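You operate a simulated robot arm through the tools that you are given. There is no shell and no other tool.

Carry out the task below with a simulated robot arm. There is one attempt and no reset: what you move stays moved.

## Task
Stir one 15 ML spoon of cocoa into the warm milk in the short mug.
Fine: smooth; lid on the tin, both spoons back.

Only the result counts: the job must be done as asked and must still hold three seconds after the hand-in. Knocking over, shifting, dropping, spilling or breaking anything else fails it. A push-on lid holds only when it is set on centred and level and pressed home; a screw cap is set on level and turned clockwise until tight.

## Robot
A 7-joint arm with a two-finger parallel gripper, fixed in place. Base frame: the origin is at the foot of the arm, x ahead of it, y to its left, z up. Readings come in mm, rad, newtons and seconds.
With the tool pointing down near the work surface it reaches from about 340 to 780 mm from the base axis. Its first joint turns from -2.897 to 2.897 rad. Payload 3.91 kg.
Tool frame: the origin (TCP) lies between the finger pads and is the grasp point; the fingertips stand 30 mm ahead of it; z points along the fingers, y is the line along which they close. Largest opening 110 mm; finger width 20, thickness 10; the body of the gripper, 48 by 112 mm, starts 55 mm behind the TCP.
Orientation is that of the tool frame in the base frame, as a unit quaternion [x, y, z, w]. With the fingers straight down and closing along the base's y, the tool's x points along the base's -x, its y along +y and its z along -z.

## Interface
- The arm moves only by the tool apply_moves. Its argument "increments" is a list of rows, each an object of numbers (a shift or turn left out is 0, a gripper value left out holds the last): "tx", "ty", "tz": the shift along the tool's x, y, z in mm; "ax", "ay", "az": the turn, a rotation vector about the tool's x, y, z in rad. In form: [{"tx": .., "ty": .., "tz": .., "ax": .., "ay": .., "az": ..}, ...]. A call has 1 to 20 rows; each row shifts and turns the commanded pose from where the row before left it, along the tool's axes as they then stand. "jaw" is the opening, from 0 (shut) to 1 (fully open), set as the call begins (left out, the last holds). Each row takes 0.2 s and may step no farther than 50 mm and 0.15 rad from the row before; otherwise, or with a gripper value out of range, the whole call is refused. A pose out of reach is approached as far as the arm can. The call stops where the force on the tool passes 40 N (or 10 N more than at its start, if that is more) or the arm is blocked; 0.2 s more then pass. The fingers move at their own pace (about 153 mm/s each) and stop on an object; they squeeze with about 31 N. The grip force told is the motor's: it shows also when the fingers shut on nothing. Time passes only in rows, and 0.2 s behind the last, so rows that do not move let the fingers close. The reply holds the time, the measured pose of the TCP, the force on the tool along the base axes, the opening and the grip force, in the units named above and with some noise, with the torque about the TCP (base axes, N m) and any sound that the robot's microphone picked up.
- Cameras (640 x 400 px; columns grow to the right, rows downward): "scene" is fixed at [50.3, 499.7, 1610.6]; the picture's right is [-0.64, -0.77, 0.00], its down [-0.44, 0.36, -0.83] and it looks along [0.64, -0.53, -0.56] (base axes); focal length 314 px, centre (320, 200). "wrist" rides on the gripper at [77, 7, -114] in the tool frame; the picture's right is [-0.09, 1.00, 0.00], its down [-0.80, -0.07, -0.59] and it looks along [-0.59, -0.05, 0.80] (tool axes); focal length 270 px, centre (320, 200). There is no depth. A picture from a camera that has moved, and an enlarged one, comes with that camera's place and axes in the base frame and with its lens.
- capture(camera): a new picture of that camera. It takes no simulated time.
- slide_trunk(by): slides the trunk up (or, below 0, down) by that many mm; the arm rides with it, the base frame stays. It gives what a move gives, with no picture.
- close_up(camera, box): a new picture of the part [left, top, right, bottom] of that camera's present view, enlarged. It takes no simulated time.
- sign_off(): hands the job in; it is judged then, once.

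Places have to be worked out from the pictures, the camera data and where the tool is seen. Open the gripper and draw the arm clear of the work before you hand the job in, unless the task says otherwise.

The tools are called after "Call:" as a command line: name --argument value ..., lists and objects as JSON in quotes. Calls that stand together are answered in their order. apply_moves: Moves the arm, as the interface text tells. Its arguments: {"type":"object","properties":{"increments":{"type":"array","items":{"type":"object","properties":{"tx":{"type":"number"},"ty":{"type":"number"},"tz":{"type":"number"},"ax":{"type":"number"},"ay":{"type":"number"},"az":{"type":"number"}}}},"jaw":{"type":"number"}},"required":["increments"]} The other tools are called the same way: slide_trunk (by) slides the trunk up or down; capture (camera) takes a picture; close_up (camera, box) takes an enlarged picture of a part of a camera's view; sign_off () hands the job in.

At the start:

```text
time: 0.0
tcp_pos: [382.6, 80.5, 1403.4]
tcp_rot: [0.0, 1.0, 0.0, 0.001]
contact_force: [0.0, -0.9, 0.1]
moment: [-0.01, 0.02, 0.01]
finger_gap: 110.1
grip_force: 0.2
trunk travel left (down, up): [-575.0, 35.0]
```

scene: 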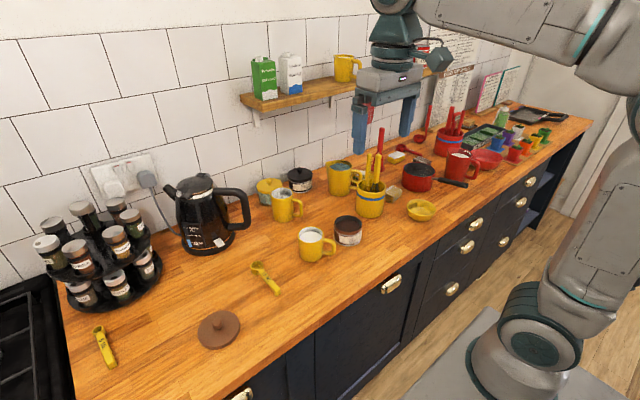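
wrist: 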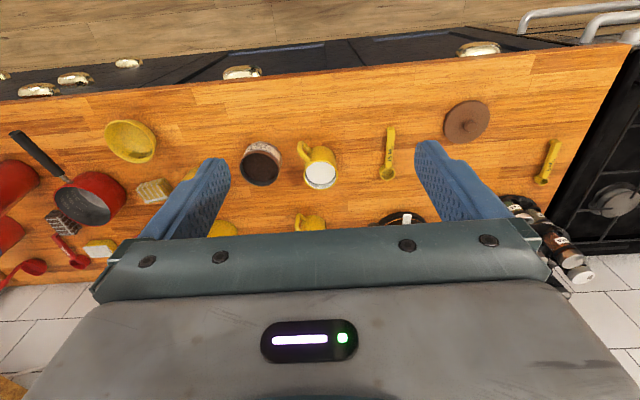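

The pictures show a counter with a tin (brown, open), a short mug with milk, two measuring spoons and a brown lid. I will take enlarged views to find which spoon is the 15 ML one and to locate everything.

Call:
close_up --camera "scene" --box '[60, 200, 380, 400]'

Call:
close_up --camera "wrist" --box '[220, 80, 600, 240]'

Call:
close_up --camera "scene" --box '[230, 130, 450, 270]'

Call:
close_up --camera "scene" --box '[400, 50, 540, 150]'

```text
2.00 times, centred on (220, 300) of scene
camera zoom: at [50.3, 499.7, 1610.6], right [-0.64, -0.77, 0.0], down [-0.44, 0.36, -0.83], along [0.64, -0.53, -0.56], focal length 629 px, centre (520, 0)
```

zoom: 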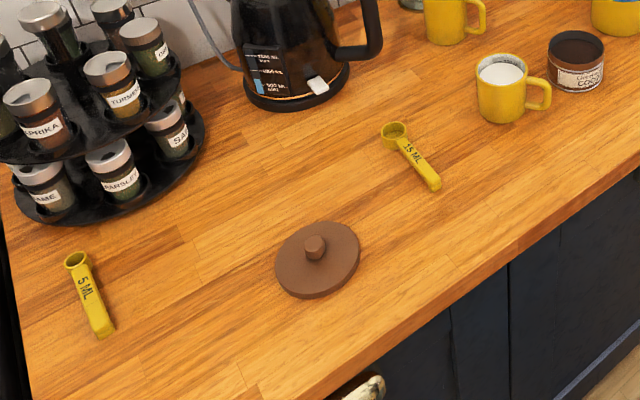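

```text
1.68 times, centred on (410, 160) of wrist
camera zoom: at [306.2, 86.8, 1518.3], right [0.09, 1.0, 0.0], down [0.8, -0.07, 0.59], along [0.59, -0.05, -0.8], focal length 455 px, centre (168, 267)
```

zoom: 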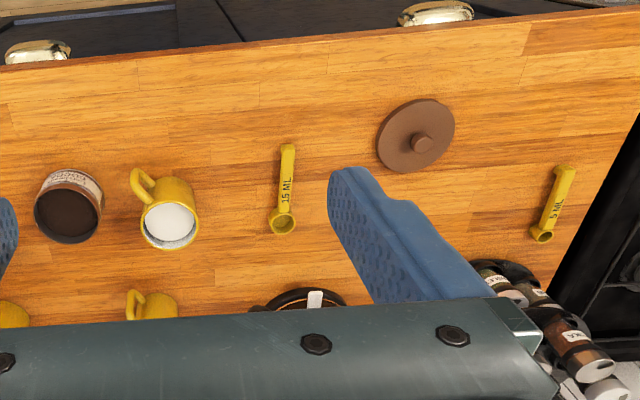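

```text
2.86 times, centred on (340, 200) of scene
camera zoom: at [50.3, 499.7, 1610.6], right [-0.64, -0.77, 0.0], down [-0.44, 0.36, -0.83], along [0.64, -0.53, -0.56], focal length 898 px, centre (263, 200)
```

zoom: 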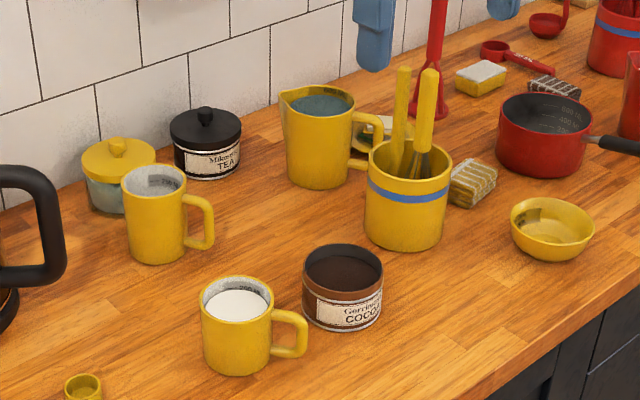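

```text
4.00 times, centred on (470, 100) of scene
camera zoom: at [50.3, 499.7, 1610.6], right [-0.64, -0.77, 0.0], down [-0.44, 0.36, -0.83], along [0.64, -0.53, -0.56], focal length 1257 px, centre (-280, 600)
```

zoom: 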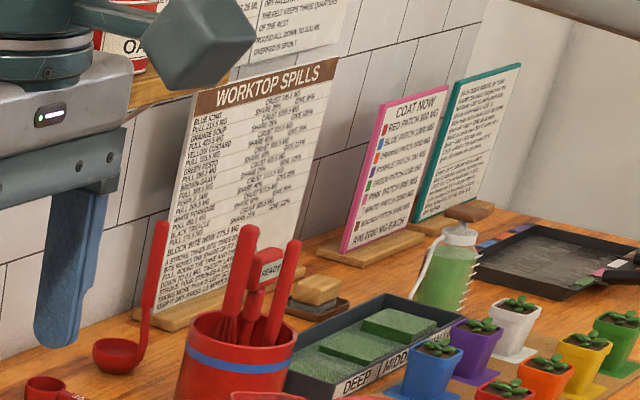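

Several notes are on the wall; I look at them and at the shelf and crock more closely for anything about cocoa.

Call:
close_up --camera "scene" --box '[420, 20, 500, 70]'

Call:
close_up --camera "scene" --box '[425, 60, 481, 100]'

Call:
close_up --camera "scene" --box '[240, 40, 400, 130]'

Call:
close_up --camera "scene" --box '[350, 130, 414, 220]'

Call:
close_up --camera "scene" --box '[470, 60, 540, 110]'

Call:
close_up --camera "scene" --box '[430, 95, 560, 185]'

```text
8.00 times, centred on (460, 45) of scene
camera zoom: at [50.3, 499.7, 1610.6], right [-0.64, -0.77, 0.0], down [-0.44, 0.36, -0.83], along [0.64, -0.53, -0.56], focal length 2515 px, centre (-800, 1440)
```

zoom: 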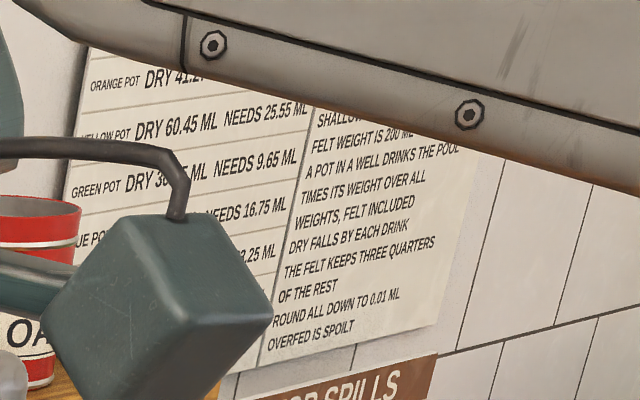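

```text
10.00 times, centred on (453, 80) of scene
camera zoom: at [50.3, 499.7, 1610.6], right [-0.64, -0.77, 0.0], down [-0.44, 0.36, -0.83], along [0.64, -0.53, -0.56], focal length 3143 px, centre (-1010, 1400)
```

zoom: 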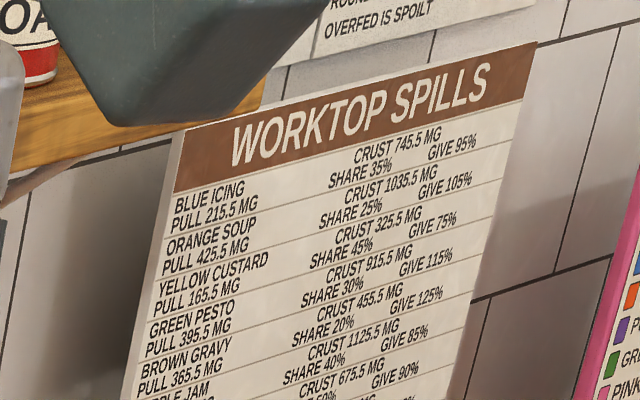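

```text
4.00 times, centred on (320, 85) of scene
camera zoom: at [50.3, 499.7, 1610.6], right [-0.64, -0.77, 0.0], down [-0.44, 0.36, -0.83], along [0.64, -0.53, -0.56], focal length 1257 px, centre (320, 660)
```

zoom: 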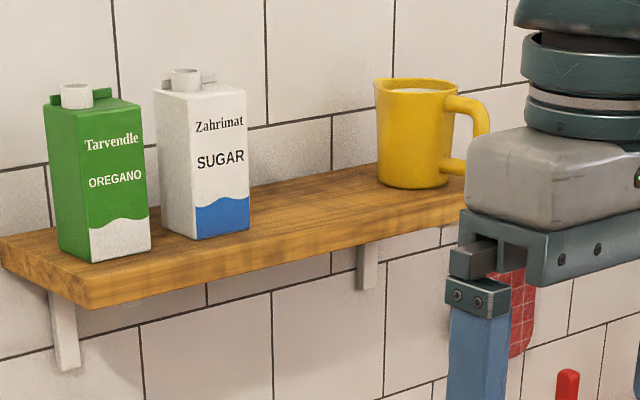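

```text
4.44 times, centred on (382, 175) of scene
camera zoom: at [50.3, 499.7, 1610.6], right [-0.64, -0.77, 0.0], down [-0.44, 0.36, -0.83], along [0.64, -0.53, -0.56], focal length 1397 px, centre (44, 311)
```

zoom: 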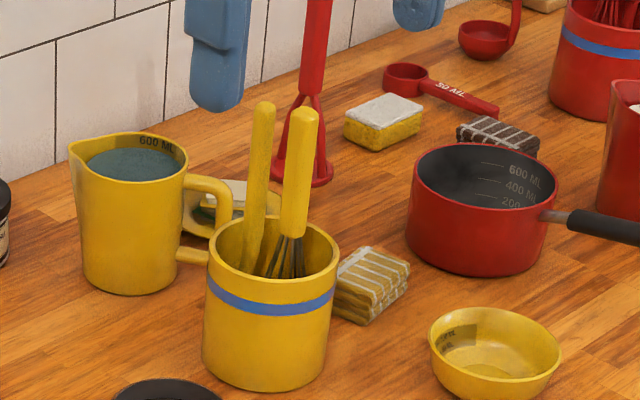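

```text
8.00 times, centred on (505, 85) of scene
camera zoom: at [50.3, 499.7, 1610.6], right [-0.64, -0.77, 0.0], down [-0.44, 0.36, -0.83], along [0.64, -0.53, -0.56], focal length 2515 px, centre (-1160, 1120)
```

zoom: 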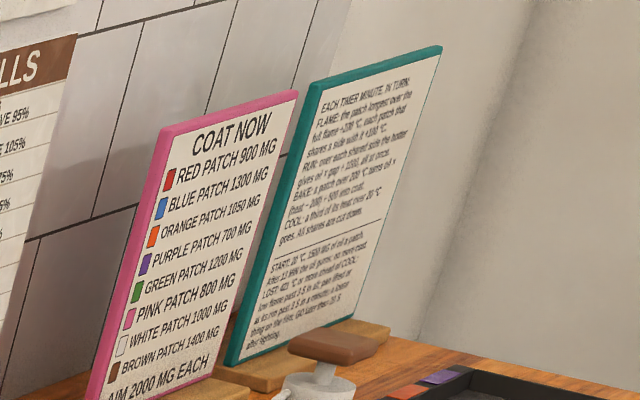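

```text
4.44 times, centred on (495, 140) of scene
camera zoom: at [50.3, 499.7, 1610.6], right [-0.64, -0.77, 0.0], down [-0.44, 0.36, -0.83], along [0.64, -0.53, -0.56], focal length 1397 px, centre (-458, 467)
```

zoom: 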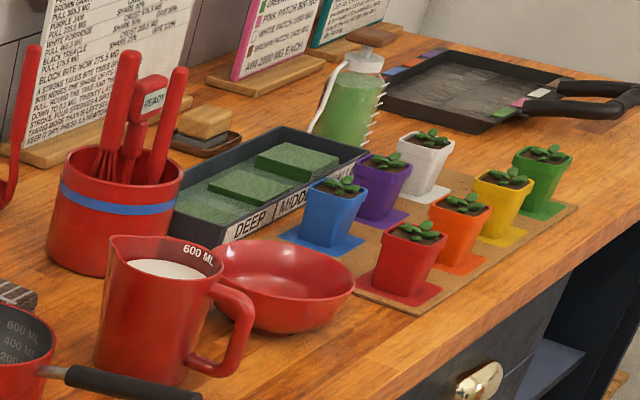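

The 15 ML spoon lies at about (665, 228), the short mug at about (615, 63), the cocoa tin at about (600, -75), its lid at about (560, 400), all on a counter at z of about 925. I move the wrist camera over toward the yellow crock to see what stirring utensils it holds.

Call:
apply_moves --increments '[{"tx": -12, "ty": -41, "tz": 12}, {"tx": -12, "ty": -41, "tz": 12}, {"tx": -12, "ty": -41, "tz": 12}, {"tx": -12, "ty": -41, "tz": 12}, {"tx": -12, "ty": -41, "tz": 12}, {"tx": -12, "ty": -41, "tz": 12}, {"tx": -12, "ty": -41, "tz": 12}, {"tx": -12, "ty": -41, "tz": 12}]'

Call:
capture --camera "wrist"

```text
time: 1.8
tcp_pos: [479.5, -251.1, 1307.3]
tcp_rot: [0.0, 1.0, 0.001, 0.0]
contact_force: [1.3, 0.3, 0.0]
moment: [0.01, 0.02, -0.04]
finger_gap: 110.2
grip_force: 0.1
trunk travel left (down, up): [-575.0, 35.0]
```

```text
taken
camera wrist: at [402.1, -245.1, 1422.4], right [0.09, 1.0, 0.0], down [0.8, -0.07, 0.59], along [0.59, -0.05, -0.8], focal length 270 px, centre (320, 200)
```

wrist: 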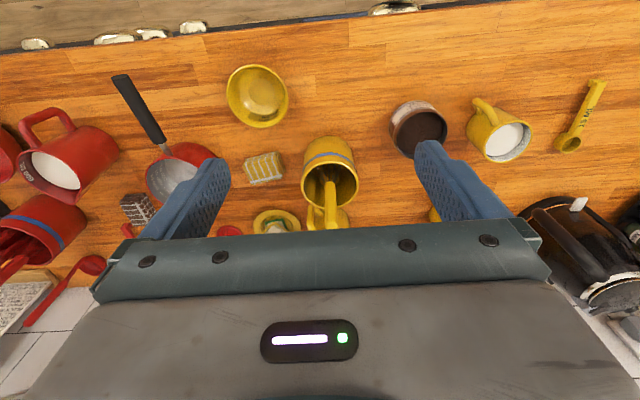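

The crock is seen at (330,185) here, but its inside is partly hidden. I zoom in on it first.

Call:
close_up --camera "wrist" --box '[280, 120, 376, 230]'

Call:
close_up --camera "wrist" --box '[370, 60, 640, 230]'

Call:
capture --camera "scene"

```text
3.64 times, centred on (328, 175) of wrist
camera zoom: at [402.1, -245.1, 1422.4], right [0.09, 1.0, 0.0], down [0.8, -0.07, 0.59], along [0.59, -0.05, -0.8], focal length 983 px, centre (291, 291)
```

zoom: 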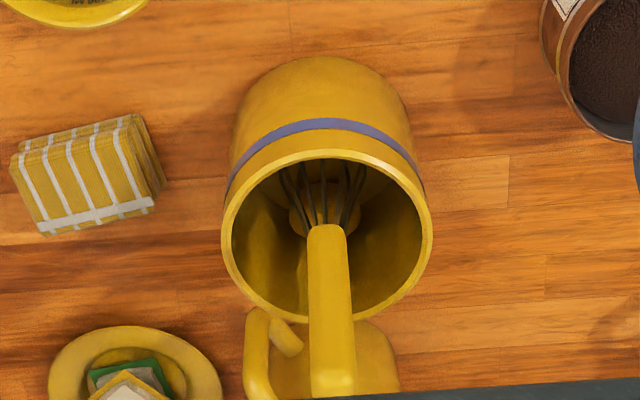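

```text
2.35 times, centred on (505, 145) of wrist
camera zoom: at [402.1, -245.1, 1422.4], right [0.09, 1.0, 0.0], down [0.8, -0.07, 0.59], along [0.59, -0.05, -0.8], focal length 636 px, centre (-115, 329)
```

zoom: 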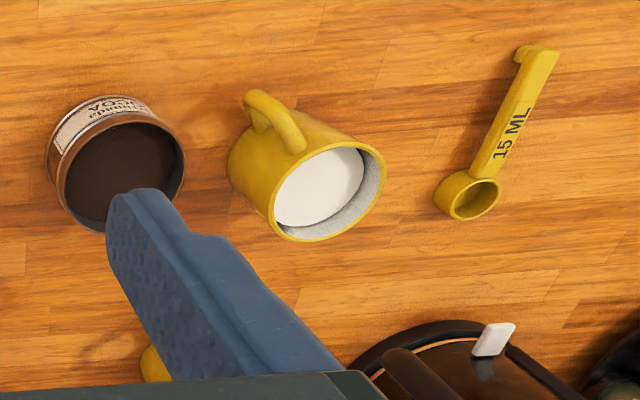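

```text
taken
```

scene: 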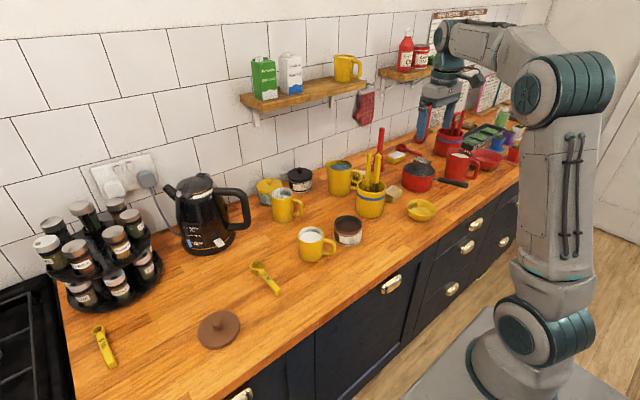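

The front utensil in the crock is a whisk; the other one is hidden behind it. I move forward a bit to look down into the crock.

Call:
apply_moves --increments '[{"tx": -35, "ty": 0, "tz": -10}, {"tx": -35, "ty": 0, "tz": -10}, {"tx": -30, "ty": 0, "tz": -10}]'

Call:
capture --camera "wrist"

Call:
close_up --camera "wrist" --box '[260, 60, 400, 220]'

```text
time: 2.6
tcp_pos: [582.6, -247.3, 1337.0]
tcp_rot: [0.0, 1.0, 0.001, 0.0]
contact_force: [-0.8, 0.2, -0.4]
moment: [0.0, 0.07, -0.02]
finger_gap: 110.1
grip_force: 0.1
trunk travel left (down, up): [-575.0, 35.0]
```

```text
taken
camera wrist: at [505.3, -242.2, 1451.9], right [0.09, 1.0, 0.0], down [0.8, -0.07, 0.59], along [0.59, -0.05, -0.8], focal length 270 px, centre (320, 200)
```

wrist: 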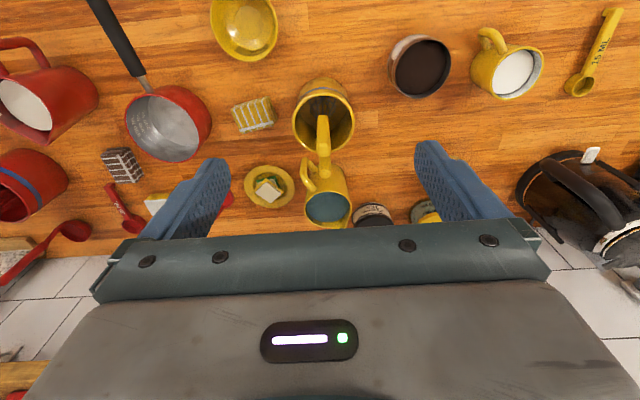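

```text
2.50 times, centred on (330, 140) of wrist
camera zoom: at [505.3, -242.2, 1451.9], right [0.09, 1.0, 0.0], down [0.8, -0.07, 0.59], along [0.59, -0.05, -0.8], focal length 676 px, centre (295, 350)
```

zoom: 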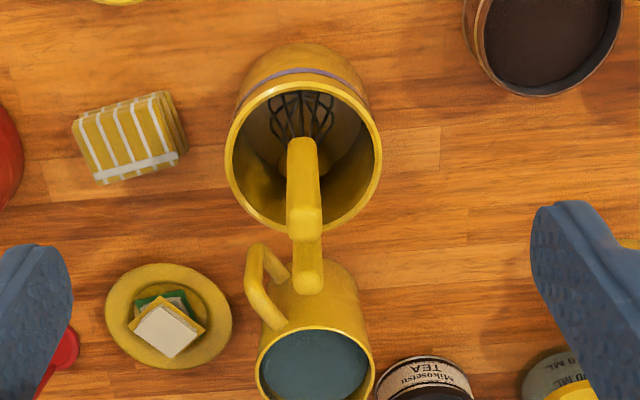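

The second utensil is hidden behind the whisk handle; I look at it in the scene camera and then shift the wrist camera sideways.

Call:
close_up --camera "scene" --box '[350, 145, 400, 225]'

Call:
apply_moves --increments '[{"ty": 45}, {"ty": 45}, {"ty": 45}]'

Call:
capture --camera "wrist"

Call:
close_up --camera "wrist" --box '[200, 60, 340, 220]'

```text
5.00 times, centred on (375, 185) of scene
camera zoom: at [50.3, 499.7, 1610.6], right [-0.64, -0.77, 0.0], down [-0.44, 0.36, -0.83], along [0.64, -0.53, -0.56], focal length 1572 px, centre (45, 275)
```

zoom: 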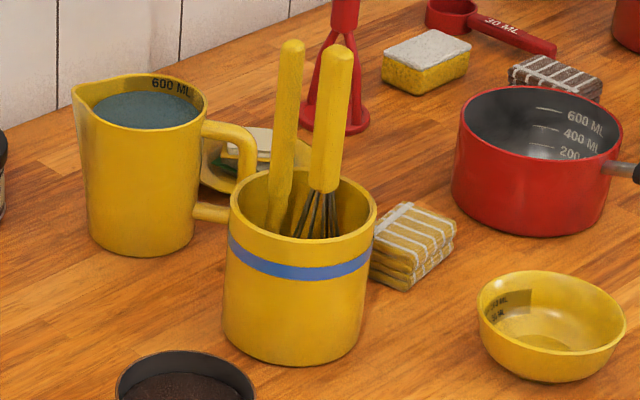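

```text
time: 3.4
tcp_pos: [579.5, -108.5, 1336.6]
tcp_rot: [-0.001, 1.0, 0.0, 0.0]
contact_force: [-0.4, 0.1, 0.1]
moment: [0.01, 0.0, 0.0]
finger_gap: 109.8
grip_force: 0.1
trunk travel left (down, up): [-575.0, 35.0]
```

```text
taken
camera wrist: at [501.5, -102.5, 1450.7], right [0.09, 1.0, 0.0], down [0.8, -0.07, 0.59], along [0.59, -0.05, -0.8], focal length 270 px, centre (320, 200)
```

wrist: 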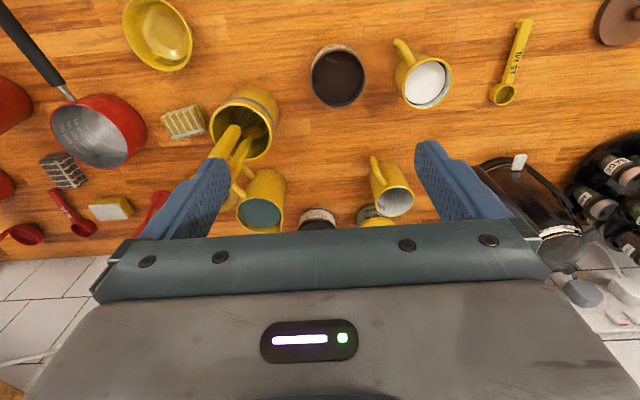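

```text
2.50 times, centred on (270, 140) of wrist
camera zoom: at [501.5, -102.5, 1450.7], right [0.09, 1.0, 0.0], down [0.8, -0.07, 0.59], along [0.59, -0.05, -0.8], focal length 676 px, centre (445, 350)
```

zoom: 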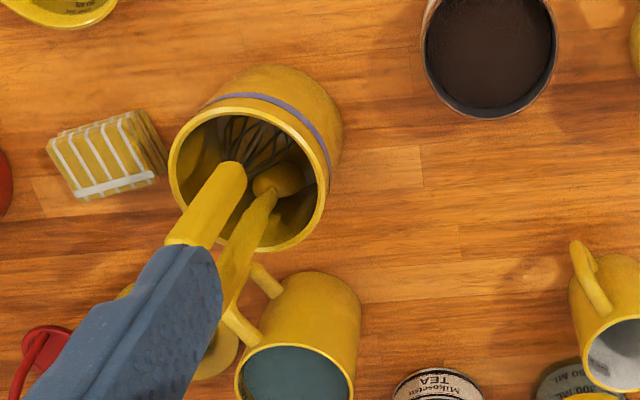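

The second utensil is a long stirring spoon with an oval bowl, so "both spoons" should be the 15 ML measure and this one. I now go above the 15 ML measure for an accurate look.

Call:
apply_moves --increments '[{"tx": 8.8, "ty": 37.3, "tz": 20.7}, {"tx": 8.8, "ty": 37.3, "tz": 20.7}, {"tx": 8.8, "ty": 37.3, "tz": 20.7}, {"tx": 8.8, "ty": 37.3, "tz": 20.7}, {"tx": 8.8, "ty": 37.3, "tz": 20.7}, {"tx": 8.8, "ty": 37.3, "tz": 20.7}, {"tx": 8.8, "ty": 37.3, "tz": 20.7}, {"tx": 8.8, "ty": 37.3, "tz": 20.7}, {"tx": 8.8, "ty": 37.3, "tz": 20.7}, {}]'

Call:
capture --camera "wrist"

Call:
close_up --camera "wrist" --box '[220, 20, 420, 180]'

```text
time: 5.6
tcp_pos: [499.3, 222.4, 1150.5]
tcp_rot: [-0.001, 1.0, 0.0, 0.0]
contact_force: [0.8, 0.2, 0.0]
moment: [-0.04, 0.01, -0.03]
finger_gap: 109.9
grip_force: 0.0
trunk travel left (down, up): [-575.0, 35.0]
```

```text
taken
camera wrist: at [421.9, 228.8, 1264.7], right [0.09, 1.0, 0.0], down [0.8, -0.07, 0.59], along [0.59, -0.05, -0.8], focal length 270 px, centre (320, 200)
```

wrist: 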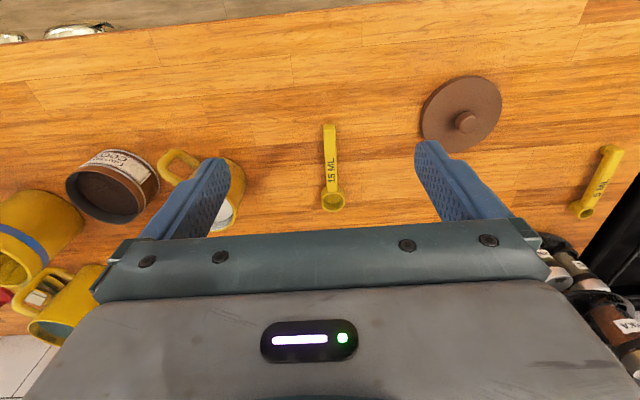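

```text
2.50 times, centred on (320, 100) of wrist
camera zoom: at [421.9, 228.8, 1264.7], right [0.09, 1.0, 0.0], down [0.8, -0.07, 0.59], along [0.59, -0.05, -0.8], focal length 676 px, centre (320, 450)
```

zoom: 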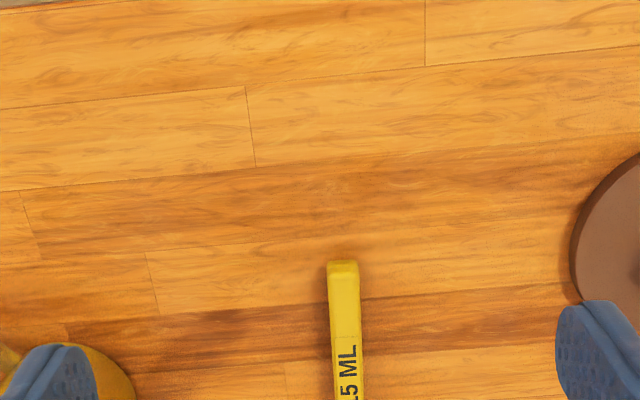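

The measure lies along x at y of about 228, from x of about 547 to 680. I lower over the empty area in front of it to gauge heights more closely.

Call:
apply_moves --increments '[{"tz": 30}, {"tz": 30}, {"tz": 30}, {"tz": 30}, {"tz": 30}, {}]'

Call:
capture --camera "wrist"

Call:
capture --camera "scene"

```text
time: 7.0
tcp_pos: [497.9, 221.0, 1002.6]
tcp_rot: [0.001, 1.0, 0.0, 0.0]
contact_force: [0.0, 0.1, 0.2]
moment: [0.04, 0.03, -0.01]
finger_gap: 110.0
grip_force: 0.0
trunk travel left (down, up): [-575.0, 35.0]
```

```text
taken
camera wrist: at [421.5, 226.5, 1118.1], right [0.09, 1.0, 0.0], down [0.8, -0.07, 0.59], along [0.59, -0.05, -0.8], focal length 270 px, centre (320, 200)
```

wrist: 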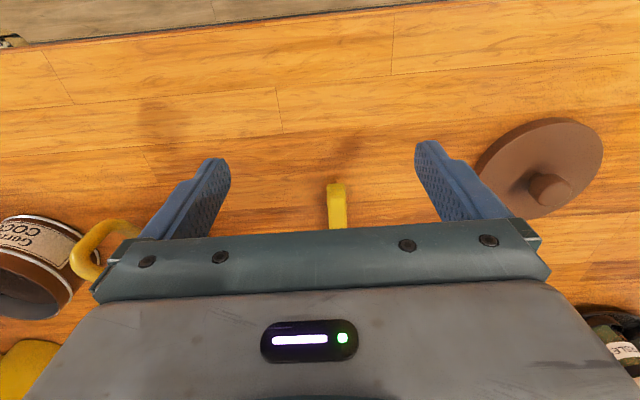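

```text
taken
```

scene: 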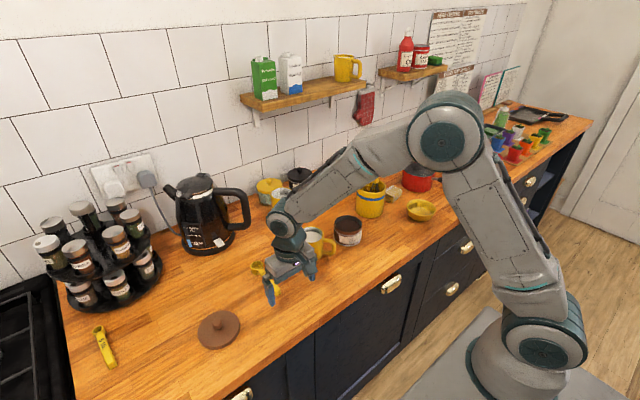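

Counter is at z of about 910; the measure spans x 557–690 at y 228, rim about z 927. I will turn the gripper half a turn about its axis so the camera ends up on the far side/top, which will let me grip the handle nearly in line and see its bowl; first I try the turn in one direction, raising slightly.

Call:
apply_moves --increments '[{"tz": -12, "az": 0.15}, {"tz": -12, "az": 0.15}, {"tz": -12, "az": 0.15}, {"tz": -12, "az": 0.15}, {"tz": -12, "az": 0.15}, {"tz": -12, "az": 0.15}, {"tz": -12, "az": 0.15}, {"tz": -12, "az": 0.15}, {"az": 0.15}, {"az": 0.15}, {}]'

```text
time: 9.4
tcp_pos: [499.7, 222.9, 1098.2]
tcp_rot: [0.682, 0.731, 0.0, 0.0]
contact_force: [-0.2, 0.5, -0.1]
moment: [0.03, 0.07, -0.02]
finger_gap: 109.9
grip_force: 0.2
trunk travel left (down, up): [-575.0, 35.0]
```

The turn proceeds without trouble; I complete the remaining 1.64 rad.

Call:
apply_moves --increments '[{"az": 0.1492}, {"az": 0.1492}, {"az": 0.1492}, {"az": 0.1492}, {"az": 0.1492}, {"az": 0.1492}, {"az": 0.1492}, {"az": 0.1492}, {"az": 0.1492}, {"az": 0.1492}, {"az": 0.1492}, {}]'

Call:
capture --camera "wrist"

```text
time: 12.0
tcp_pos: [500.9, 224.0, 1095.8]
tcp_rot: [1.0, -0.001, 0.001, 0.001]
contact_force: [-0.5, -0.3, -0.1]
moment: [0.03, -0.02, 0.0]
finger_gap: 110.1
grip_force: 0.0
trunk travel left (down, up): [-575.0, 35.0]
```

```text
taken
camera wrist: at [577.1, 215.6, 1211.8], right [-0.09, -1.0, 0.0], down [-0.8, 0.07, 0.59], along [-0.59, 0.05, -0.8], focal length 270 px, centre (320, 200)
```

wrist: 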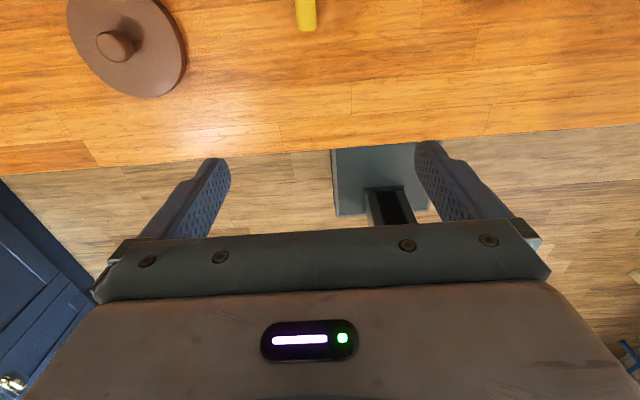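

Flipped: the tool's x is now along base +x. Now I tilt the tool so it points forward at 35° below horizontal.

Call:
apply_moves --increments '[{"ay": 0.137}, {"ay": 0.137}, {"ay": 0.137}, {"ay": 0.137}, {"ay": 0.137}, {"ay": 0.137}, {"ay": 0.138}, {}]'

Call:
capture --camera "wrist"

Call:
capture --camera "scene"

```text
time: 13.8
tcp_pos: [500.2, 222.3, 1097.2]
tcp_rot: [0.887, 0.002, 0.461, -0.001]
contact_force: [0.1, -1.3, -0.1]
moment: [0.01, 0.0, 0.03]
finger_gap: 109.8
grip_force: 0.1
trunk travel left (down, up): [-575.0, 35.0]
```

```text
taken
camera wrist: at [450.1, 215.8, 1226.0], right [-0.05, -1.0, -0.07], down [-0.95, 0.07, -0.32], along [0.32, 0.05, -0.95], focal length 270 px, centre (320, 200)
```

wrist: 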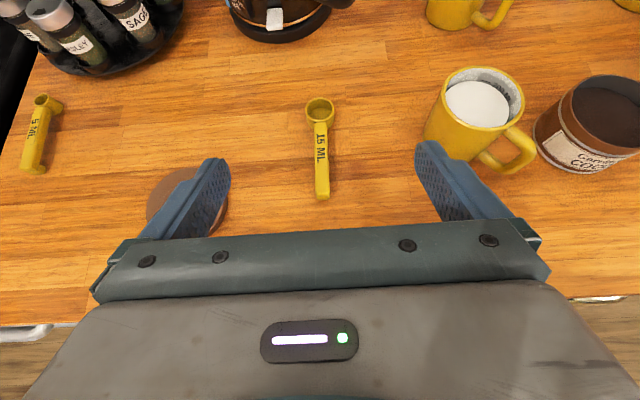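

```text
taken
```

scene: 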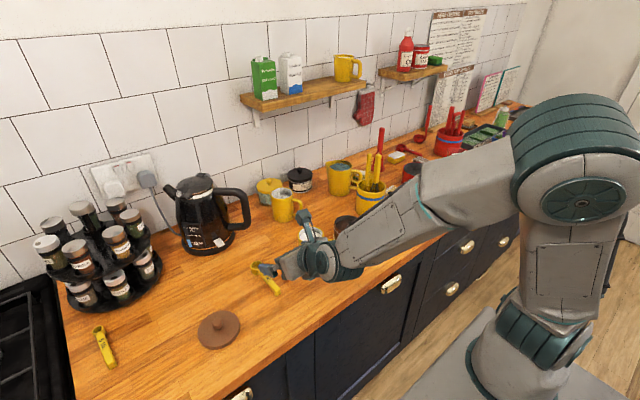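

The tool now points forward at 35° below horizontal with an excellent overhead view. I zoom in on the measure, mug and tin for accurate positions.

Call:
close_up --camera "wrist" --box '[270, 80, 370, 210]'

Call:
close_up --camera "wrist" --box '[400, 40, 640, 200]'

```text
3.08 times, centred on (320, 145) of wrist
camera zoom: at [450.1, 215.8, 1226.0], right [-0.05, -1.0, -0.07], down [-0.95, 0.07, -0.32], along [0.32, 0.05, -0.95], focal length 832 px, centre (320, 369)
```

zoom: 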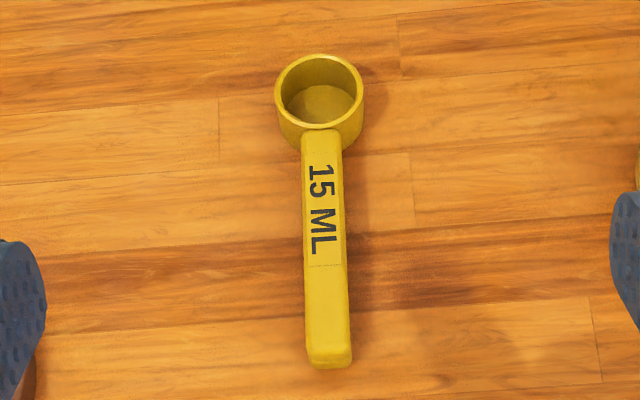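

```text
2.50 times, centred on (520, 120) of wrist
camera zoom: at [450.1, 215.8, 1226.0], right [-0.05, -1.0, -0.07], down [-0.95, 0.07, -0.32], along [0.32, 0.05, -0.95], focal length 676 px, centre (-180, 400)
```

zoom: 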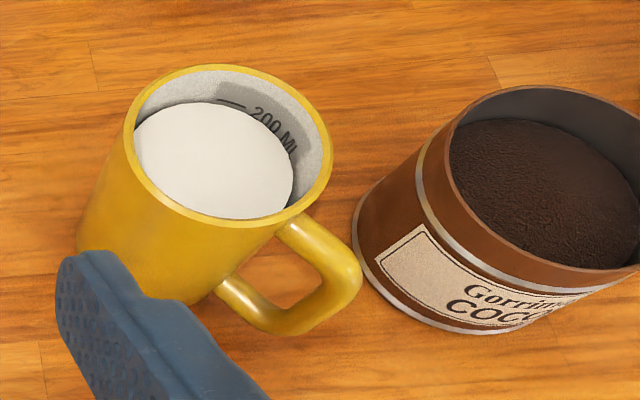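

Bowl centre is at about (673, 226), handle end at (557.5, 229), handle 17 mm wide. I descend to a point just behind and above the handle end.

Call:
apply_moves --increments '[{"tx": -16.5, "ty": -1.6, "tz": 25.3}, {"tx": -16.5, "ty": -1.6, "tz": 25.3}, {"tx": -16.5, "ty": -1.6, "tz": 25.3}, {"tx": -16.5, "ty": -1.6, "tz": 25.3}, {}, {}]'

Call:
capture --camera "wrist"

```text
time: 15.2
tcp_pos: [543.7, 229.3, 986.0]
tcp_rot: [0.887, 0.001, 0.462, -0.001]
contact_force: [-1.4, -0.6, 0.4]
moment: [-0.01, 0.01, 0.0]
finger_gap: 110.1
grip_force: 0.1
trunk travel left (down, up): [-575.0, 35.0]
```

```text
taken
camera wrist: at [494.4, 221.8, 1114.8], right [-0.05, -1.0, -0.07], down [-0.95, 0.07, -0.32], along [0.32, 0.05, -0.95], focal length 270 px, centre (320, 200)
```

wrist: 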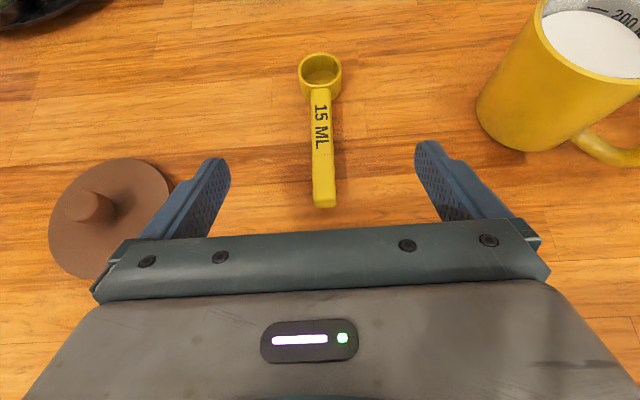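

Handle end confirmed at (558, 230). I descend to z of about 945, then a bit more slowly to just above the counter.

Call:
apply_moves --increments '[{"tx": -13, "tz": 17.1}, {"tx": -13, "tz": 17.1}, {"tx": -1.5, "tz": 1.0}, {}, {}]'

Call:
close_up --camera "wrist" --box '[190, 20, 450, 230]'

```text
time: 16.4
tcp_pos: [557.7, 230.1, 943.6]
tcp_rot: [0.887, 0.001, 0.462, 0.0]
contact_force: [-0.5, -0.9, -0.2]
moment: [0.01, 0.0, -0.01]
finger_gap: 110.1
grip_force: 0.1
trunk travel left (down, up): [-575.0, 35.0]
```

```text
1.90 times, centred on (320, 125) of wrist
camera zoom: at [507.7, 222.4, 1072.5], right [-0.05, -1.0, -0.07], down [-0.95, 0.07, -0.32], along [0.32, 0.05, -0.95], focal length 515 px, centre (320, 343)
```

zoom: 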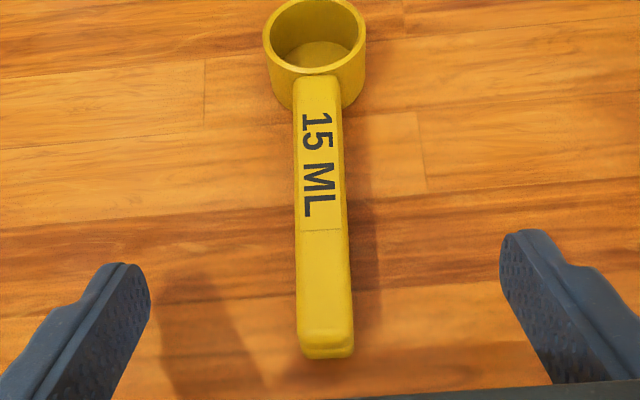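

The handle is centred between the fingers. I lower the last ~5 mm in small steps while watching the force.

Call:
apply_moves --increments '[{"tx": -1.5, "tz": 1.05}, {"tx": -1.5, "tz": 1.05}, {"tx": -1.5, "tz": 1.05}, {}]'

```text
time: 17.4
tcp_pos: [557.8, 229.9, 937.2]
tcp_rot: [0.887, 0.001, 0.462, 0.0]
contact_force: [0.0, -0.3, 0.4]
moment: [0.0, 0.01, 0.02]
finger_gap: 110.0
grip_force: 0.1
trunk travel left (down, up): [-575.0, 35.0]
```

No contact yet; the fingers should straddle the handle. I close the gripper.

Call:
apply_moves --increments '[{}, {}, {}, {}]' --jaw 0

Call:
close_up --camera "wrist" --box '[190, 20, 450, 230]'

```text
time: 18.4
tcp_pos: [558.0, 230.5, 937.7]
tcp_rot: [0.887, 0.001, 0.461, -0.001]
contact_force: [0.4, 0.2, 1.1]
moment: [0.0, -0.04, -0.02]
finger_gap: 16.0
grip_force: 31.1
trunk travel left (down, up): [-575.0, 35.0]
```

```text
1.90 times, centred on (320, 125) of wrist
camera zoom: at [507.9, 222.5, 1066.3], right [-0.05, -1.0, -0.07], down [-0.95, 0.07, -0.32], along [0.32, 0.05, -0.95], focal length 515 px, centre (320, 343)
```

zoom: 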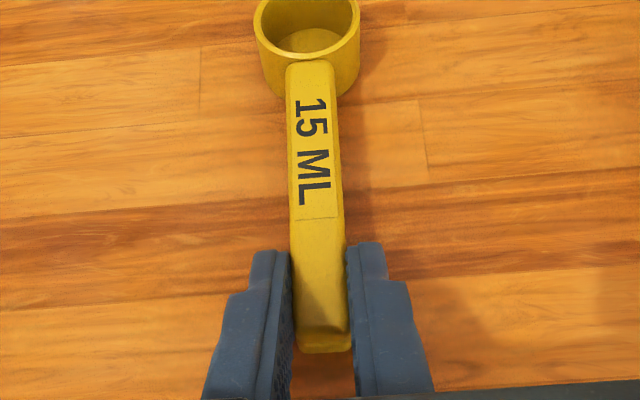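

Gripped (gap 16 mm, 31 N). I record this put-back pose: TCP (558, 230, 937.4), same orientation. Now I lift straight up gently.

Call:
apply_moves --increments '[{"tx": 4.1, "tz": -2.9}, {"tx": 8.2, "tz": -5.75}, {"tx": 16.4, "tz": -11.5}, {"tx": 20, "tz": -14.1}, {"tx": 20, "tz": -14.1}, {"tx": 20, "tz": -14.1}, {"tx": 20, "tz": -14.1}, {}]'

Call:
capture --camera "wrist"

Call:
close_up --camera "scene" --box '[220, 180, 380, 300]'

```text
time: 20.2
tcp_pos: [555.7, 229.6, 1068.0]
tcp_rot: [0.887, 0.001, 0.461, 0.0]
contact_force: [0.5, 0.1, -0.4]
moment: [0.01, -0.03, 0.01]
finger_gap: 0.0
grip_force: 31.1
trunk travel left (down, up): [-575.0, 35.0]
```

```text
taken
camera wrist: at [506.2, 222.1, 1197.2], right [-0.05, -1.0, -0.07], down [-0.95, 0.07, -0.32], along [0.32, 0.05, -0.95], focal length 270 px, centre (320, 200)
```

wrist: 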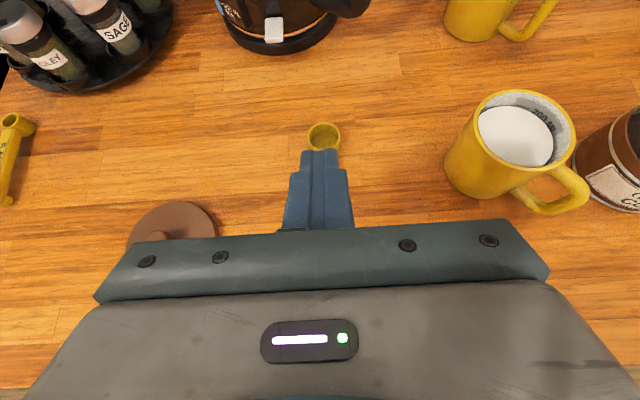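

```text
3.33 times, centred on (300, 240) of scene
camera zoom: at [50.3, 499.7, 1610.6], right [-0.64, -0.77, 0.0], down [-0.44, 0.36, -0.83], along [0.64, -0.53, -0.56], focal length 1048 px, centre (387, 67)
```

zoom: 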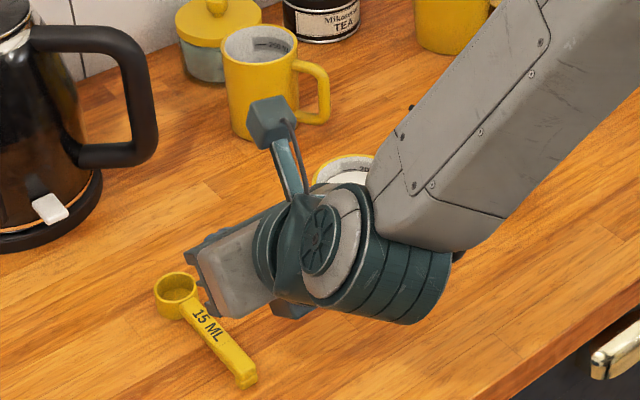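

The grip slipped: the gap read 0 and the measure is still on the counter, since the fingertips only caught the top of the handle. I reopen and check where it lies now.

Call:
apply_moves --increments '[{}, {}, {}]' --jaw 0.5

Call:
close_up --camera "wrist" --box '[260, 110, 380, 220]'

Call:
close_up --camera "scene" --box '[240, 240, 300, 300]'

```text
time: 21.0
tcp_pos: [556.7, 230.4, 1068.2]
tcp_rot: [0.887, 0.001, 0.462, -0.001]
contact_force: [0.6, 0.2, -0.3]
moment: [-0.02, 0.02, 0.0]
finger_gap: 55.0
grip_force: 0.1
trunk travel left (down, up): [-575.0, 35.0]
```

```text
3.64 times, centred on (320, 165) of wrist
camera zoom: at [506.2, 222.1, 1197.1], right [-0.05, -1.0, -0.07], down [-0.95, 0.07, -0.32], along [0.32, 0.05, -0.95], focal length 983 px, centre (320, 327)
```

zoom: 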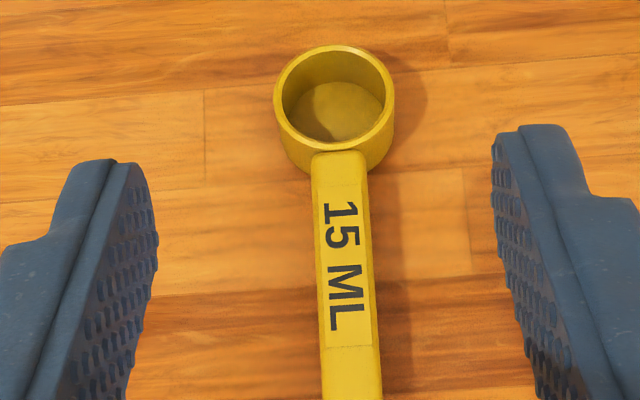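

```text
6.67 times, centred on (270, 270) of scene
camera zoom: at [50.3, 499.7, 1610.6], right [-0.64, -0.77, 0.0], down [-0.44, 0.36, -0.83], along [0.64, -0.53, -0.56], focal length 2096 px, centre (653, -267)
```

zoom: 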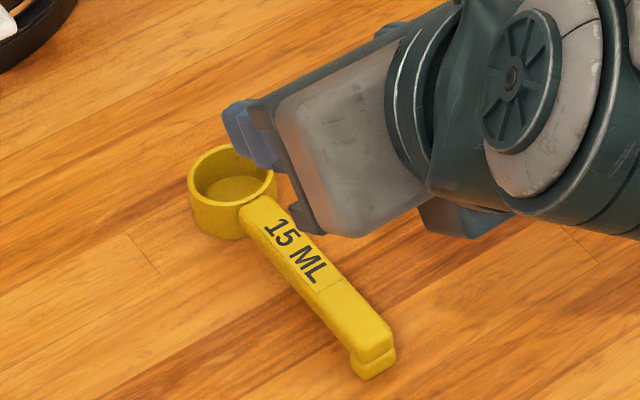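

The measure still stands where it was (bowl at about (671.5, 228.6), axis along x). I go back down, this time lower, checking the contact force in small steps.

Call:
apply_moves --increments '[{"tx": -20, "tz": 14.1}, {"tx": -20, "ty": 0.8, "tz": 14.1}, {"tx": -20, "tz": 14.1}, {"tx": -20, "tz": 14.1}, {"tx": -14, "tz": 11.5}, {"tx": -6, "tz": 4.2}, {"tx": -3, "tz": 2.1}, {}, {}]'

Call:
close_up --camera "wrist" --box '[190, 20, 450, 230]'

```text
time: 23.0
tcp_pos: [558.9, 230.3, 943.7]
tcp_rot: [0.887, 0.001, 0.462, -0.001]
contact_force: [0.4, -1.0, 0.2]
moment: [-0.04, -0.06, 0.03]
finger_gap: 54.9
grip_force: 0.1
trunk travel left (down, up): [-575.0, 35.0]
```

```text
1.90 times, centred on (320, 125) of wrist
camera zoom: at [509.5, 222.5, 1071.8], right [-0.05, -1.0, -0.07], down [-0.95, 0.07, -0.32], along [0.32, 0.05, -0.95], focal length 515 px, centre (320, 343)
```

zoom: 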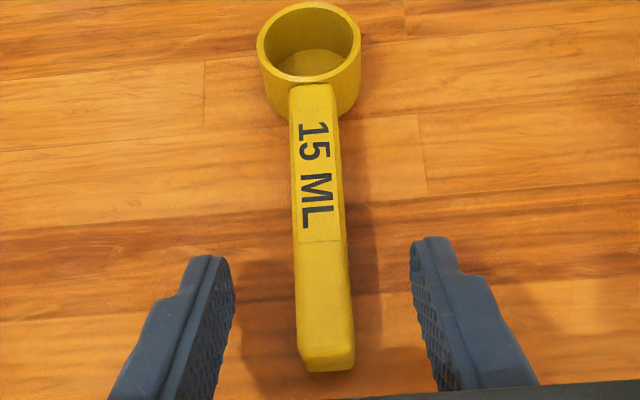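

The measure moved about 3 mm toward me; still fine. I continue down 2 mm at a time, looking for contact with the counter.

Call:
apply_moves --increments '[{"tx": -4.5, "tz": 3.2}, {"tx": -1.64, "tz": 1.15}, {"tx": -0.8, "tz": 0.6}, {}]'

Call:
apply_moves --increments '[{"tx": -0.82, "tz": 0.575}, {"tx": -0.82, "tz": 0.575}, {}]'

```text
time: 24.0
tcp_pos: [560.3, 229.3, 936.0]
tcp_rot: [0.886, 0.0, 0.463, 0.0]
contact_force: [-2.0, -1.1, 3.0]
moment: [-0.01, -0.04, 0.01]
finger_gap: 54.7
grip_force: 0.1
trunk travel left (down, up): [-575.0, 35.0]
```

```text
time: 24.8
tcp_pos: [559.4, 229.6, 935.3]
tcp_rot: [0.886, 0.0, 0.465, 0.0]
contact_force: [0.2, 0.8, 20.1]
moment: [-0.44, -0.39, -0.06]
finger_gap: 54.4
grip_force: 0.1
trunk travel left (down, up): [-575.0, 35.0]
```

Contact with the counter occurs at TCP z of about 936 here, so the fingertips are at the surface. I raise 1 mm, move 4 mm further over the handle and close again.

Call:
apply_moves --increments '[{"tx": 1.6, "tz": -1.15}, {"tx": 2.3, "tz": 3.3}, {}]'

Call:
apply_moves --increments '[{}, {}, {}, {}, {}]' --jaw 0

Call:
close_up --camera "wrist" --box '[260, 130, 380, 240]'

Call:
close_up --camera "scene" --box '[230, 230, 310, 310]'

```text
time: 25.6
tcp_pos: [562.2, 229.2, 935.5]
tcp_rot: [0.887, 0.001, 0.461, -0.001]
contact_force: [-10.2, -0.6, 11.6]
moment: [0.19, -0.03, 0.14]
finger_gap: 54.7
grip_force: 0.0
trunk travel left (down, up): [-575.0, 35.0]
```

```text
time: 26.8
tcp_pos: [565.1, 229.0, 935.1]
tcp_rot: [0.887, 0.0, 0.462, -0.001]
contact_force: [1.8, 0.1, 1.3]
moment: [0.0, -0.17, -0.02]
finger_gap: 15.7
grip_force: 31.4
trunk travel left (down, up): [-575.0, 35.0]
```

```text
3.64 times, centred on (320, 185) of wrist
camera zoom: at [514.6, 221.2, 1064.1], right [-0.05, -1.0, -0.07], down [-0.95, 0.07, -0.32], along [0.32, 0.05, -0.95], focal length 983 px, centre (320, 254)
```

zoom: 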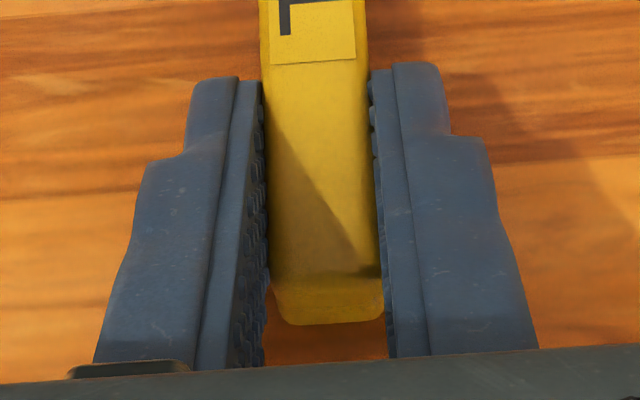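

```text
5.00 times, centred on (270, 270) of scene
camera zoom: at [50.3, 499.7, 1610.6], right [-0.64, -0.77, 0.0], down [-0.44, 0.36, -0.83], along [0.64, -0.53, -0.56], focal length 1572 px, centre (570, -150)
```

zoom: 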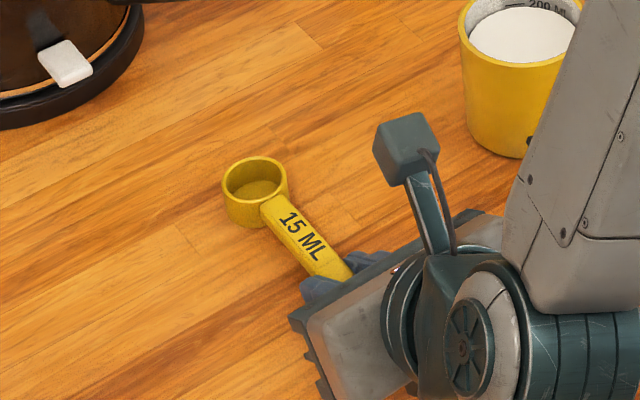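

Good engagement now along the handle. I lift very slowly by 6 mm and check the gap.

Call:
apply_moves --increments '[{"tx": 0.82, "tz": -0.575}, {"tx": 1.64, "tz": -1.15}, {"tx": 1.64, "tz": -1.15}, {"tx": 1.64, "tz": -1.15}, {}]'

Call:
capture --camera "wrist"

```text
time: 28.0
tcp_pos: [563.0, 229.3, 943.1]
tcp_rot: [0.887, 0.0, 0.462, 0.0]
contact_force: [0.8, 1.1, -0.8]
moment: [0.0, -0.03, 0.01]
finger_gap: 15.8
grip_force: 30.7
trunk travel left (down, up): [-575.0, 35.0]
```

```text
taken
camera wrist: at [513.3, 221.9, 1071.0], right [-0.05, -1.0, -0.07], down [-0.95, 0.07, -0.32], along [0.32, 0.05, -0.95], focal length 270 px, centre (320, 200)
```

wrist: 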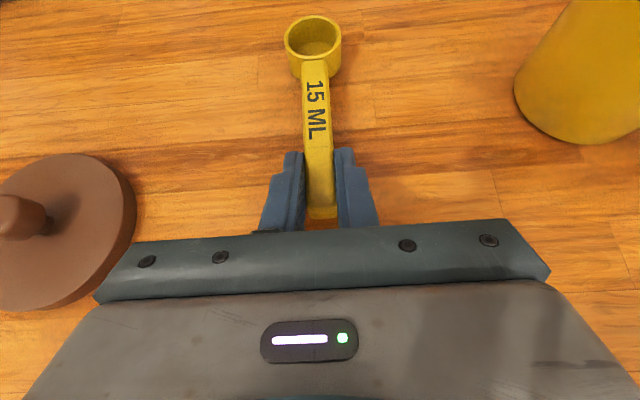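

Still held. I keep lifting slowly to confirm the whole measure comes up.

Call:
apply_moves --increments '[{"tx": 2.5, "tz": -1.75}, {"tx": 2.5, "tz": -1.75}, {"tx": 2.5, "tz": -1.75}, {"tx": 3.3, "tz": -2.3}, {"tx": 3.3, "tz": -2.3}, {"tx": 3.3, "tz": -2.3}, {"tx": 4, "tz": -2.8}, {"tx": 4, "tz": -2.8}, {}]'

Call:
capture --camera "wrist"

Call:
close_up --camera "scene" --box '[230, 220, 330, 300]'

```text
time: 30.0
tcp_pos: [562.0, 228.8, 972.1]
tcp_rot: [0.887, 0.001, 0.462, 0.0]
contact_force: [-0.3, -0.8, -0.1]
moment: [-0.02, 0.05, -0.01]
finger_gap: 16.0
grip_force: 31.1
trunk travel left (down, up): [-575.0, 35.0]
```

```text
taken
camera wrist: at [512.3, 221.7, 1100.9], right [-0.05, -1.0, -0.07], down [-0.95, 0.07, -0.32], along [0.32, 0.05, -0.95], focal length 270 px, centre (320, 200)
```

wrist: 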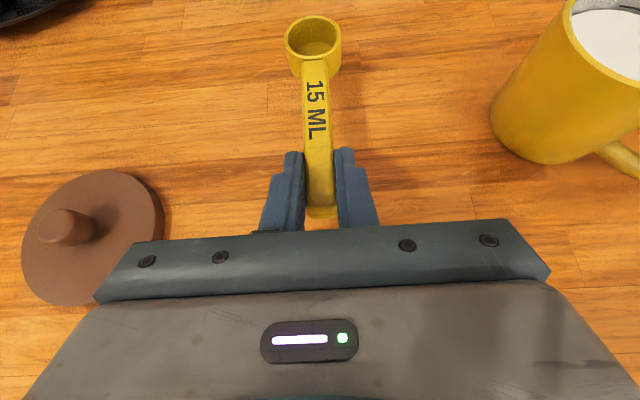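

```text
5.00 times, centred on (280, 260) of scene
camera zoom: at [50.3, 499.7, 1610.6], right [-0.64, -0.77, 0.0], down [-0.44, 0.36, -0.83], along [0.64, -0.53, -0.56], focal length 1572 px, centre (520, -100)
```

zoom: 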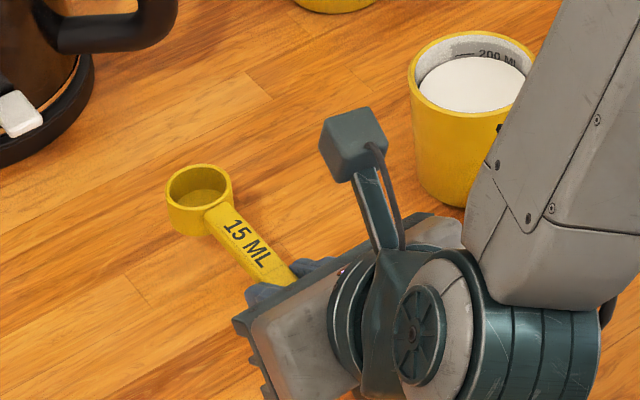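

The measure is held and level. I raise it and carry it over to the tin area, keeping it well above the mug, to get a good look at the tin.

Call:
apply_moves --increments '[{"tx": 15.2, "tz": -29.6}, {"tx": 15.2, "tz": -29.6}, {"tx": 15.2, "tz": -29.6}, {"tx": 15.2, "tz": -29.6}, {"ty": 30}, {"ty": 40}, {"ty": 40}, {"ty": 40}, {"ty": 40}, {"ty": 40}, {"ty": 40}, {"ty": 40}, {"ty": 40}, {"ty": 26}, {}, {}]'

Call:
capture --camera "wrist"

Call:
capture --camera "scene"

```text
time: 33.4
tcp_pos: [500.8, -148.8, 1091.2]
tcp_rot: [0.887, 0.0, 0.461, 0.0]
contact_force: [0.4, -0.8, -0.2]
moment: [0.0, -0.02, 0.03]
finger_gap: 15.9
grip_force: 30.9
trunk travel left (down, up): [-575.0, 35.0]
```

```text
taken
camera wrist: at [452.3, -155.1, 1220.4], right [-0.05, -1.0, -0.07], down [-0.95, 0.07, -0.32], along [0.32, 0.05, -0.95], focal length 270 px, centre (320, 200)
```

wrist: 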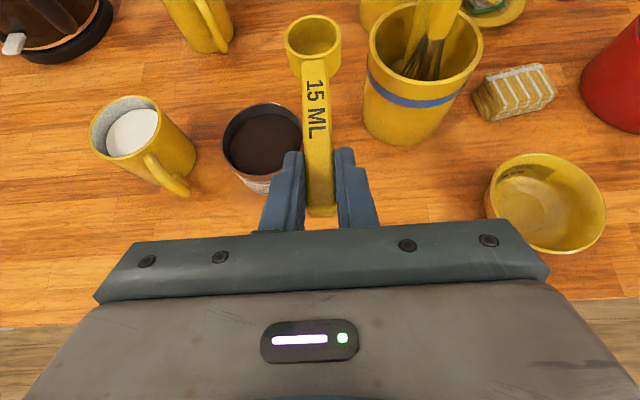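

```text
taken
```

scene: 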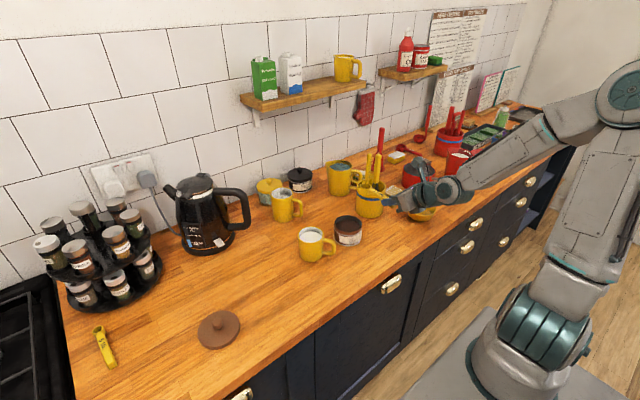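

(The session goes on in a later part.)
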